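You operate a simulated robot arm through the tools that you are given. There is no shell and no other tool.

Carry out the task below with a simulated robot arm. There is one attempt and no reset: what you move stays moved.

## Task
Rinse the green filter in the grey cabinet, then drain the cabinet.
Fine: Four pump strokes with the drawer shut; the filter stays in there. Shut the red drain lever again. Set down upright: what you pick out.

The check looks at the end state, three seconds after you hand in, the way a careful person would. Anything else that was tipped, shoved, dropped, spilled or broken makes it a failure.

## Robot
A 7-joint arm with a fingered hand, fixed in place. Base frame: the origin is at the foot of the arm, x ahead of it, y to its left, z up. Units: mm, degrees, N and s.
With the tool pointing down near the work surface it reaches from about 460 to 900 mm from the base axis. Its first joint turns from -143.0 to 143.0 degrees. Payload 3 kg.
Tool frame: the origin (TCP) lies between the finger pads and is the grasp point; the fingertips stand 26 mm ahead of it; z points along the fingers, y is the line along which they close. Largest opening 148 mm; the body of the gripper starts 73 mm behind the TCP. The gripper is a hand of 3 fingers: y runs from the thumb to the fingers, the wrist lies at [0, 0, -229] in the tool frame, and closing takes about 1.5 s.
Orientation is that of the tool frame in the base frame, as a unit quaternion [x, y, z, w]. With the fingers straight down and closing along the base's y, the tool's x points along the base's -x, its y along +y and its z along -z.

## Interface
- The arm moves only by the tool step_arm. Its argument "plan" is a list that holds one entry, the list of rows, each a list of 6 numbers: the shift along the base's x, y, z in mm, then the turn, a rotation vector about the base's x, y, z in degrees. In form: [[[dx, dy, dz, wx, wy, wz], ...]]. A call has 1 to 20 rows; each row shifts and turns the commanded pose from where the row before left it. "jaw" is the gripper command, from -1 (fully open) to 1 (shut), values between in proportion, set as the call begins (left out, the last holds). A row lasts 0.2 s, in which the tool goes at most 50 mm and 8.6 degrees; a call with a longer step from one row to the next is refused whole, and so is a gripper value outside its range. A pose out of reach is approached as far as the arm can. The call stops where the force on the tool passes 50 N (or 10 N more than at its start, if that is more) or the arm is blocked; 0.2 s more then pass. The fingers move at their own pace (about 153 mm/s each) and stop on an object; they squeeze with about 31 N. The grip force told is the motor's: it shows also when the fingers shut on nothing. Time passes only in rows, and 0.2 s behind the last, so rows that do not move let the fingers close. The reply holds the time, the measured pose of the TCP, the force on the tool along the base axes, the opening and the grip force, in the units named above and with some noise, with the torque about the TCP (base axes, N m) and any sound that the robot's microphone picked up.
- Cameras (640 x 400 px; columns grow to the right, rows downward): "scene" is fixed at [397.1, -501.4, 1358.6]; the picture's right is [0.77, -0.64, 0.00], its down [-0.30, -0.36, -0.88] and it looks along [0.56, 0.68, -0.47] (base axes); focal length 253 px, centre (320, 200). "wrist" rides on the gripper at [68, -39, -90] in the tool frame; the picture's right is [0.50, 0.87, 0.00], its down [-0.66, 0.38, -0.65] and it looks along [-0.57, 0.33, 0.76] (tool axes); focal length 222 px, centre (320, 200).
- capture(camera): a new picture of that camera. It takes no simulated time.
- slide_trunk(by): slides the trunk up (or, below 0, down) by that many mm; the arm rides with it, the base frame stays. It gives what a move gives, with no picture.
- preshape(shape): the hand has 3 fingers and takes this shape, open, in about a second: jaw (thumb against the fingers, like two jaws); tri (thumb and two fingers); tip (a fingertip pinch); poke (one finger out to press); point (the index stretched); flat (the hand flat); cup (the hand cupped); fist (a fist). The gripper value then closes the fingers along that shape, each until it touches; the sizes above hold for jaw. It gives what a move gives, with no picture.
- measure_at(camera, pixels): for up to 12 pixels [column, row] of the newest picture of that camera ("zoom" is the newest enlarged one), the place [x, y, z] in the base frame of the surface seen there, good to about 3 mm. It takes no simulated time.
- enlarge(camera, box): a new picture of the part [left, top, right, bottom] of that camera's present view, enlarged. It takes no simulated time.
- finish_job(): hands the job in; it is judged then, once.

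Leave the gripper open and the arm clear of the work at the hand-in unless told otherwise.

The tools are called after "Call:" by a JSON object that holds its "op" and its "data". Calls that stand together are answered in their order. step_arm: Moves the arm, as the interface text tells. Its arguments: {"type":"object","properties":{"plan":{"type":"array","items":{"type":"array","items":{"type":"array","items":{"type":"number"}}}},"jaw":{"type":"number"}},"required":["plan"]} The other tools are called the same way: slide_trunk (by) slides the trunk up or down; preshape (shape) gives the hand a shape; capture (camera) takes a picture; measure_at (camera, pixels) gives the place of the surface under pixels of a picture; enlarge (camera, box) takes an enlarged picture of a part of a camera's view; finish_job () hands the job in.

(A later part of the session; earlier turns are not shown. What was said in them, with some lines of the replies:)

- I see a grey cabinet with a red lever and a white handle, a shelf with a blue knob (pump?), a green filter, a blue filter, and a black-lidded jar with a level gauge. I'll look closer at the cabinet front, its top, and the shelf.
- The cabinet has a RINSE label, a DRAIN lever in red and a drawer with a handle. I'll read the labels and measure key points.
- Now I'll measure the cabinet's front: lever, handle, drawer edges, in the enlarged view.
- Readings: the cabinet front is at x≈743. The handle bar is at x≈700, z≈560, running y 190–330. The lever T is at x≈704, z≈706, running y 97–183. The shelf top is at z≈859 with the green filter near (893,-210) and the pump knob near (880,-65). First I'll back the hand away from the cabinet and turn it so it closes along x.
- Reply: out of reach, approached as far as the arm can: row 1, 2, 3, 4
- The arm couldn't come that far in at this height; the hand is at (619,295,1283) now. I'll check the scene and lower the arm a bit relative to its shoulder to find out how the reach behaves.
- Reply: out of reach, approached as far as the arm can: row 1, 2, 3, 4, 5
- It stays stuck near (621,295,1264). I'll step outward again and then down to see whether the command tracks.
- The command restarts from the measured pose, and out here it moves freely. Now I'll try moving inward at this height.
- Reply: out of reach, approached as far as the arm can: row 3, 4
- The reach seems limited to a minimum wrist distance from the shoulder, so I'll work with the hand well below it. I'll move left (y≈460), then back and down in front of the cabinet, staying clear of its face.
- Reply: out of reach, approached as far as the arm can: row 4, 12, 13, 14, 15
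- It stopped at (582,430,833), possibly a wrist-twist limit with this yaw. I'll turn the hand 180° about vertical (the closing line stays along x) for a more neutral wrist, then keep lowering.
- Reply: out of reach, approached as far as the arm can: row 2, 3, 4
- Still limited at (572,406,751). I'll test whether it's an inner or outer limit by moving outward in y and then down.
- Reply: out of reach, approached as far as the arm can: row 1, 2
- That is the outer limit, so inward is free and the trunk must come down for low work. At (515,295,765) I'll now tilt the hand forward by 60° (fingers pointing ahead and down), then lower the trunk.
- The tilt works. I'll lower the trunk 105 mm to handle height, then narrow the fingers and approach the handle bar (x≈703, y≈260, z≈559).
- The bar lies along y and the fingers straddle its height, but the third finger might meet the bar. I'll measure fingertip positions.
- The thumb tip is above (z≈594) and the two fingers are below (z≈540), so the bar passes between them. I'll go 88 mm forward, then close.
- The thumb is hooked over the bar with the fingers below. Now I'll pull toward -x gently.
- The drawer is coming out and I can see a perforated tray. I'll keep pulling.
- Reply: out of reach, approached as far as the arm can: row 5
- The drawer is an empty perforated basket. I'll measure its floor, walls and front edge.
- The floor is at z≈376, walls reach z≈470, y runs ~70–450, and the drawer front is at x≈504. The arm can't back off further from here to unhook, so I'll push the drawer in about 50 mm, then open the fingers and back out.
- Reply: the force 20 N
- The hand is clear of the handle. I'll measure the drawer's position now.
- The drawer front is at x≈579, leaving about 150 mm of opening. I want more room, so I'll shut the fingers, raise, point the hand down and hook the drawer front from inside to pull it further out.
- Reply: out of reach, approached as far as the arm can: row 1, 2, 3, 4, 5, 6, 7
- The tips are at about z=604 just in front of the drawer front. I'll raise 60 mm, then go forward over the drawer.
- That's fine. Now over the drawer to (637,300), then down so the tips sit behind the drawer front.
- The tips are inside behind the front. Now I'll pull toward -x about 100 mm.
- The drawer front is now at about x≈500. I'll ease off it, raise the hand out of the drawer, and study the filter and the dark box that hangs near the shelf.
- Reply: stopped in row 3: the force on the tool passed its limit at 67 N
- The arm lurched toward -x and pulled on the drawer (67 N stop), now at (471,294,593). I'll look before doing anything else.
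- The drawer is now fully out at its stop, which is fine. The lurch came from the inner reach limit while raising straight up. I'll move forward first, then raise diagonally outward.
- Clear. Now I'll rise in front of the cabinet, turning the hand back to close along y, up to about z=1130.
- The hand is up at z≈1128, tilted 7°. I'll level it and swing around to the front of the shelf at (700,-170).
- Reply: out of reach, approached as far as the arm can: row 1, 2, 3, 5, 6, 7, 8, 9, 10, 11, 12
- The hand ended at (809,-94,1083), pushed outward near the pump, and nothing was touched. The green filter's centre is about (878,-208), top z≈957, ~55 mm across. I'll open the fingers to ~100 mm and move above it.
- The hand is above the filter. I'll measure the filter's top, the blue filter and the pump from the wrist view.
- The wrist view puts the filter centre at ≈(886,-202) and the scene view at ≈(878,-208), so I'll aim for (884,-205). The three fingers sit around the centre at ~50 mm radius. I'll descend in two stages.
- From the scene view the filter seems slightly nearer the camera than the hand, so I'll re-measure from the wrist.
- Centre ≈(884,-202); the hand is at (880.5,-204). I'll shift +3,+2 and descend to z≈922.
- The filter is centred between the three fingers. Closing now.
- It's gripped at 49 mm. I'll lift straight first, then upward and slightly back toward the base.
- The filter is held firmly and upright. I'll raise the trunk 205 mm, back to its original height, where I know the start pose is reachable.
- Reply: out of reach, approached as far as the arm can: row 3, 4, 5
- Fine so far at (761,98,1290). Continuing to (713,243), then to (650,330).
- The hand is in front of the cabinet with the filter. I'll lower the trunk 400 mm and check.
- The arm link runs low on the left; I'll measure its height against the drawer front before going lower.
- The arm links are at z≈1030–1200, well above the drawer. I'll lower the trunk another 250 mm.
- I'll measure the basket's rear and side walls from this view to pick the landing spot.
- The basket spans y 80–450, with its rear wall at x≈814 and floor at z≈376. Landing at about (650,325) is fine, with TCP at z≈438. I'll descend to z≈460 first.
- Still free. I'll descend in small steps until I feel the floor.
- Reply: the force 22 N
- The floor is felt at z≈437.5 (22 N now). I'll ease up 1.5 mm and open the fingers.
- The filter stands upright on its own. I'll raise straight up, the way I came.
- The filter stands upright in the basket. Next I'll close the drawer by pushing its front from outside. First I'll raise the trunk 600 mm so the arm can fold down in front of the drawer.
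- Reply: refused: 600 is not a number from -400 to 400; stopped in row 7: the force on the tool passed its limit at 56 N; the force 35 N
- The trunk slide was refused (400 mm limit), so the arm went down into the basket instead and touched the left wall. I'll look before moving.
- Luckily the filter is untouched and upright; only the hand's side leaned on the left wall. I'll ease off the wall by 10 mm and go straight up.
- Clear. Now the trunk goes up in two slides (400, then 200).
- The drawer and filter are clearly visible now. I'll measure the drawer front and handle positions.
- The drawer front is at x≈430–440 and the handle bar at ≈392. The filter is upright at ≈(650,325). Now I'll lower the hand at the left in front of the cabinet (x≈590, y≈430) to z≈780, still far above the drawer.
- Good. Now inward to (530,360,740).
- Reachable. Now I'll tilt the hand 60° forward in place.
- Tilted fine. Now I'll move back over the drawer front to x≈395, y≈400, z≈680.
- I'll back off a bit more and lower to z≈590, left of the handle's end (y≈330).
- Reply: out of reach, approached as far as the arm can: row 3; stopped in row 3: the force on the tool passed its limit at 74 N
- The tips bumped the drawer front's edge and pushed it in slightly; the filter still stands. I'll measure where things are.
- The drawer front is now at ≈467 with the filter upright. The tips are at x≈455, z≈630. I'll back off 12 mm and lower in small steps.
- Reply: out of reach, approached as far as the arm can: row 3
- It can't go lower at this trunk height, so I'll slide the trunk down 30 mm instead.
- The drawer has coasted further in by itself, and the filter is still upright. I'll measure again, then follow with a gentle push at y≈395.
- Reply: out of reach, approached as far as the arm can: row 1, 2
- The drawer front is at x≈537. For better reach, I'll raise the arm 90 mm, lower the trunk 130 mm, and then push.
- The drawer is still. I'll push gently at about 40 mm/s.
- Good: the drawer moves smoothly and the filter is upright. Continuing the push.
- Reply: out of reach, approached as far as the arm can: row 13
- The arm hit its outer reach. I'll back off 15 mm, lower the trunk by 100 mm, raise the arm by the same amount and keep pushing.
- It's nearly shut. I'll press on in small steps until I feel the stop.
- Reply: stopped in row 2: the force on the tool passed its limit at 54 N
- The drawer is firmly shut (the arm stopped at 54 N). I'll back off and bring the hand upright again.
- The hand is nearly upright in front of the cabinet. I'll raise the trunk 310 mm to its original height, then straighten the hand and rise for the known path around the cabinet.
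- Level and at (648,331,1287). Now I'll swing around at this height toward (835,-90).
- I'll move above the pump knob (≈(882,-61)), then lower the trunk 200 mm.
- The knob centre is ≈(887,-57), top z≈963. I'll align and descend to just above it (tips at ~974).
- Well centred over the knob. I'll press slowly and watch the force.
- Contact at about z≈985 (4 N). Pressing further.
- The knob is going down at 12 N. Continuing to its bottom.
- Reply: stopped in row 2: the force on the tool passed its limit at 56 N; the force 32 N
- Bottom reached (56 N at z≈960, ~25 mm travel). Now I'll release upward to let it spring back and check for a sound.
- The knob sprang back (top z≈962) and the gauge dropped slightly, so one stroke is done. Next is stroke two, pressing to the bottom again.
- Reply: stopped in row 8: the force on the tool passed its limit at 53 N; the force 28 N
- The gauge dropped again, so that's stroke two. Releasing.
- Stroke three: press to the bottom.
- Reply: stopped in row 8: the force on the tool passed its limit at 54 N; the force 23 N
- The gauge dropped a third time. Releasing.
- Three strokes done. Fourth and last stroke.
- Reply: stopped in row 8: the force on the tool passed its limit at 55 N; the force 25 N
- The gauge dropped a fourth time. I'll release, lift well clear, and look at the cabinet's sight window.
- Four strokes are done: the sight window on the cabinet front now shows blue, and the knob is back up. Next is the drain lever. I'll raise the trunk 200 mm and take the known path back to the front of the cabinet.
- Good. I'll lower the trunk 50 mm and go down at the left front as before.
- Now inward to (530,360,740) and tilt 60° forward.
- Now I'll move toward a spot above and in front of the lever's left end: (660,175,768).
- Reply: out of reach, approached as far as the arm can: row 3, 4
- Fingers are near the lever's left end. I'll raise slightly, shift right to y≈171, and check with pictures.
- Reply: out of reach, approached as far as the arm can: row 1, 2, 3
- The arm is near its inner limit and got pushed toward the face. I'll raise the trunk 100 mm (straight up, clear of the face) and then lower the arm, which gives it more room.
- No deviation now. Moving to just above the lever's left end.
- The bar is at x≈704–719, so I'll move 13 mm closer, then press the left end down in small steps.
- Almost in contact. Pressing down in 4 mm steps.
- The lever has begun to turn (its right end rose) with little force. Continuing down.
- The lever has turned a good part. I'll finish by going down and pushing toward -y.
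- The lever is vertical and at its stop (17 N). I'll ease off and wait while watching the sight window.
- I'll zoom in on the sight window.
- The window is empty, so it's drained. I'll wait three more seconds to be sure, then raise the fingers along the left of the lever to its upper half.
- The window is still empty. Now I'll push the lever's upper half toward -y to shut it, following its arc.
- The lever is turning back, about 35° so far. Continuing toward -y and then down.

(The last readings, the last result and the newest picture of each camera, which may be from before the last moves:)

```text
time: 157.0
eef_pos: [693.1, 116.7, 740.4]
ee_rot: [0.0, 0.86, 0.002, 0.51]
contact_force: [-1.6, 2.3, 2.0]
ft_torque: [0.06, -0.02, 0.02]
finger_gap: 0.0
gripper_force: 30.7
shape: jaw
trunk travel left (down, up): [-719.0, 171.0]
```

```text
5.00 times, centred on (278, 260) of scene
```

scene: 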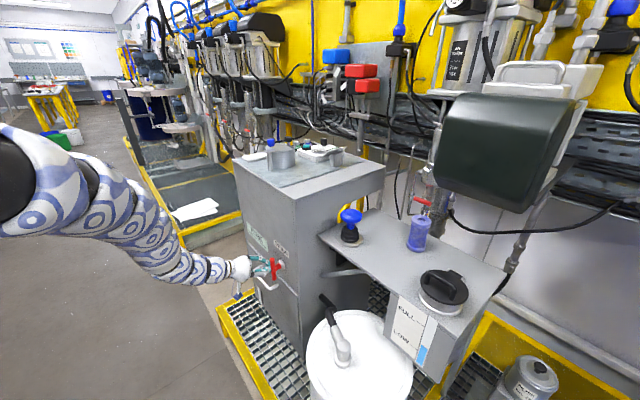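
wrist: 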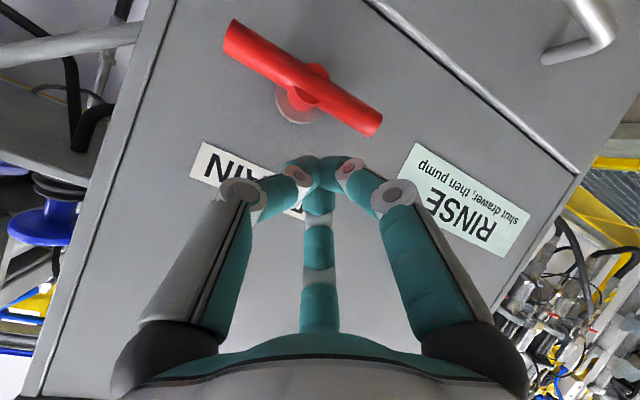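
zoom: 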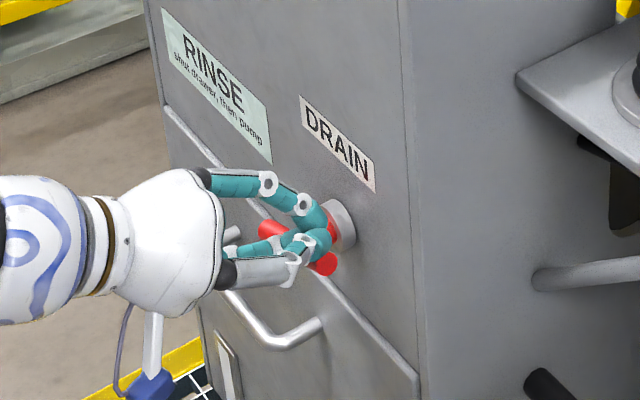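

Nearly horizontal. I'll press down gently on the right half until I feel the stop.

Call:
{"op": "step_arm", "data": {"plan": [[[0, -2, -4, 0, 0, 0], [0, 0, -4, 0, 0, 0]]]}}

Call:
{"op": "step_arm", "data": {"plan": [[[0, 0, -3, 0, 0, 0], [0, 0, -2, 0, 0, 0]]]}}

Call:
{"op": "enlarge", "data": {"camera": "scene", "box": [230, 220, 326, 300]}}

```text
time: 157.6
eef_pos: [692.3, 112.0, 731.6]
ee_rot: [0.002, 0.86, 0.001, 0.51]
contact_force: [-0.8, -0.4, 3.0]
ft_torque: [0.01, 0.01, 0.0]
finger_gap: 0.0
gripper_force: 31.0
shape: jaw
trunk travel left (down, up): [-719.0, 171.0]
```

```text
time: 158.2
eef_pos: [693.3, 113.3, 728.3]
ee_rot: [0.001, 0.86, 0.002, 0.51]
contact_force: [-4.0, -2.2, 12.4]
ft_torque: [0.0, -0.11, -0.05]
finger_gap: 0.1
gripper_force: 31.0
shape: jaw
trunk travel left (down, up): [-719.0, 171.0]
```

```text
5.00 times, centred on (278, 260) of scene
```

zoom: 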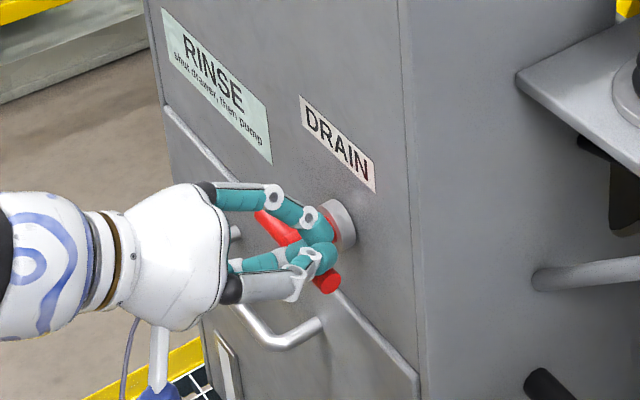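

The lever is at its shut stop (12 N). I'll lift off and back away to the left, clear of the lever.

Call:
{"op": "step_arm", "data": {"plan": [[[0, 0, 6, 0, 0, 0], [0, 0, 12, 0, 0, 0], [-5, 0, 20, 0, 0, 0], [-10, 10, 20, 0, 0, 0], [-15, 20, 0, 0, 0, 0], [-15, 25, 0, 0, 0, 0]]]}}

Call:
{"op": "enlarge", "data": {"camera": "scene", "box": [220, 210, 332, 310]}}

```text
time: 159.6
eef_pos: [650.0, 168.0, 783.9]
ee_rot: [0.001, 0.86, 0.001, 0.51]
contact_force: [0.7, 0.0, 0.5]
ft_torque: [0.0, 0.0, 0.0]
finger_gap: 0.2
gripper_force: 31.0
shape: jaw
trunk travel left (down, up): [-719.0, 171.0]
```

```text
4.00 times, centred on (276, 260) of scene
```

zoom: 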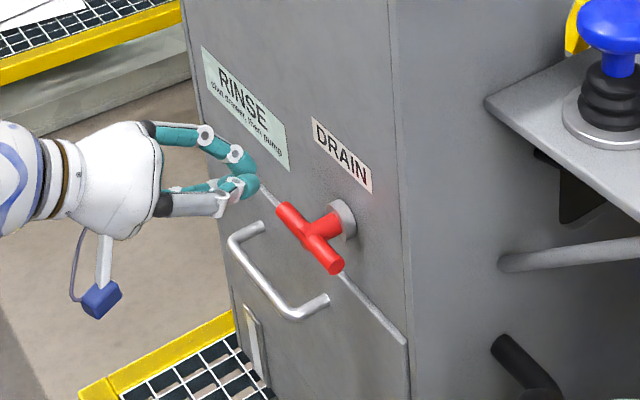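

The lever looks horizontal again. I'll retreat further and open the hand, then verify everything.

Call:
{"op": "step_arm", "data": {"plan": [[[-20, 35, 0, 0, 0, 0], [-20, 35, 0, 0, 0, 0], [-25, 40, -5, 0, 0, 0], [-25, 40, -5, 0, 0, 0], [-20, 30, -5, 0, 0, 0]]]}}

Call:
{"op": "step_arm", "data": {"jaw": -1.0, "plan": [[[0, 0, 0, 0, 0, 0], [0, 0, 0, 0, 0, 0], [0, 0, 0, 0, 0, 0], [0, 0, 0, 0, 0, 0], [0, 0, 0, 0, 0, 0], [0, 0, 0, 0, 0, 0]]]}}

Call:
{"op": "capture", "data": {"camera": "scene"}}

Call:
{"op": "enlarge", "data": {"camera": "scene", "box": [236, 250, 332, 310]}}

Call:
{"op": "measure_at", "data": {"camera": "zoom", "pixels": [[205, 82], [245, 120], [290, 178], [220, 255], [170, 205], [340, 280], [260, 320], [400, 300], [130, 8]]}}

Call:
{"op": "enlarge", "data": {"camera": "scene", "box": [262, 282, 294, 310]}}

Call:
{"op": "enlarge", "data": {"camera": "scene", "box": [310, 190, 502, 310]}}

```text
time: 160.8
eef_pos: [539.0, 347.6, 770.9]
ee_rot: [0.002, 0.86, 0.0, 0.51]
contact_force: [0.1, -0.2, 1.3]
ft_torque: [0.03, 0.03, 0.0]
finger_gap: 0.1
gripper_force: 30.8
shape: jaw
trunk travel left (down, up): [-719.0, 171.0]
```

```text
time: 162.2
eef_pos: [537.8, 346.9, 768.3]
ee_rot: [0.001, 0.86, 0.002, 0.51]
contact_force: [-0.7, -0.1, 0.4]
ft_torque: [0.01, 0.01, -0.02]
finger_gap: 148.0
gripper_force: 0.1
shape: jaw
trunk travel left (down, up): [-719.0, 171.0]
```

```text
taken
```

scene: 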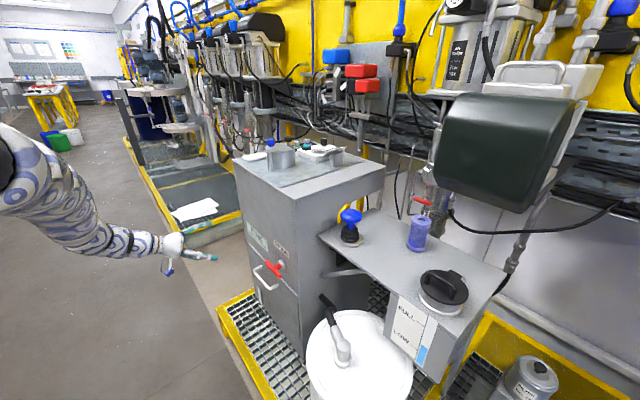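

```text
6.67 times, centred on (284, 280) of scene
```

zoom: 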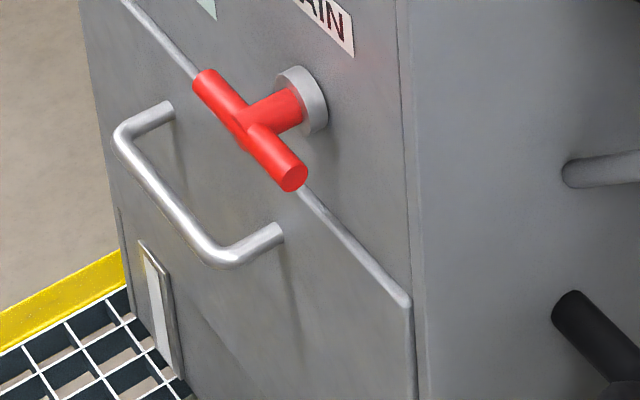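

```text
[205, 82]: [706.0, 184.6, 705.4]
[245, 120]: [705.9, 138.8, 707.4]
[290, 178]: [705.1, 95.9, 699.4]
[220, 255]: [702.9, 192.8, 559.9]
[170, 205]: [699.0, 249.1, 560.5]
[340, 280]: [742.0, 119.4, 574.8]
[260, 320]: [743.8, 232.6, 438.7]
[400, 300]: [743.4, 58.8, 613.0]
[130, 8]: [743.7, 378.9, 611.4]
```

```text
14.29 times, centred on (278, 296) of scene
```

zoom: 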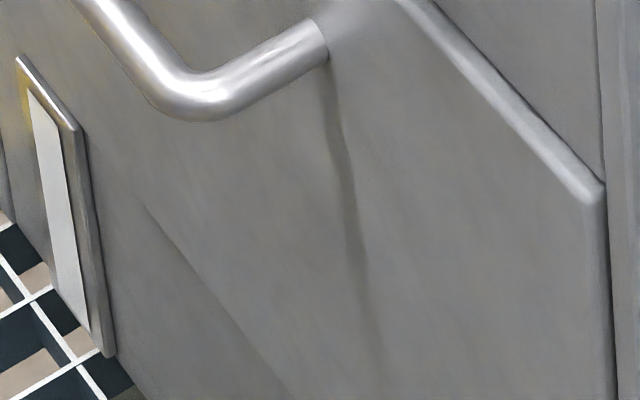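

```text
3.33 times, centred on (406, 250) of scene
```

zoom: 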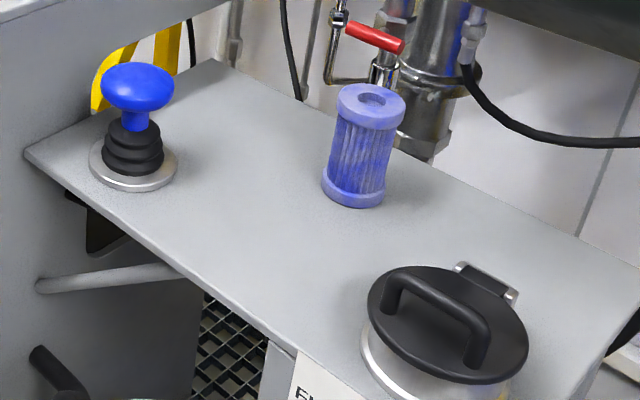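

The end state checks out:
- **Drawer:** shut, with the face at x≈743 as at the start. It was last seen open with the filter upright inside.
- **Drain lever:** horizontal again, with its ends at the original positions.
- **Sight window:** empty, so the cabinet is drained.
- **Shelf:** the pump knob is up, and the blue filter and jar look undisturbed.
- **Arm:** hand open and clear of the work.

I'm handing in.

Call:
{"op": "finish_job", "data": {}}

```text
The job is handed in.
```

I rinsed the green filter in the grey cabinet with four pump strokes, drained the cabinet, and handed the job in. I haven't had the check's result.

- **Filter:** it is in the drawer, standing upright the last time I could see it. The drawer was then pushed shut gently, and I didn't reopen it to look again.
- **Pump:** all four strokes were made with the drawer shut. The tank gauge dropped with each one, and the cabinet's sight window showed water afterwards.
- **Drain:** I opened the red lever until the sight window was empty, then turned it back. Its ends measure at their original positions.
- **Surroundings:** the blue filter, the jar and the pump knob look as they did at the start. The hand is open and clear of the work.

Three unplanned contacts happened along the way:
- The hand pulled the drawer against its end stop.
- The hand leaned on the drawer basket's left wall.
- The fingertips bumped the drawer front, which made it coast partway in.

I saw no damage from any of these. The filter was set down after the first, and it stayed upright through the other two.
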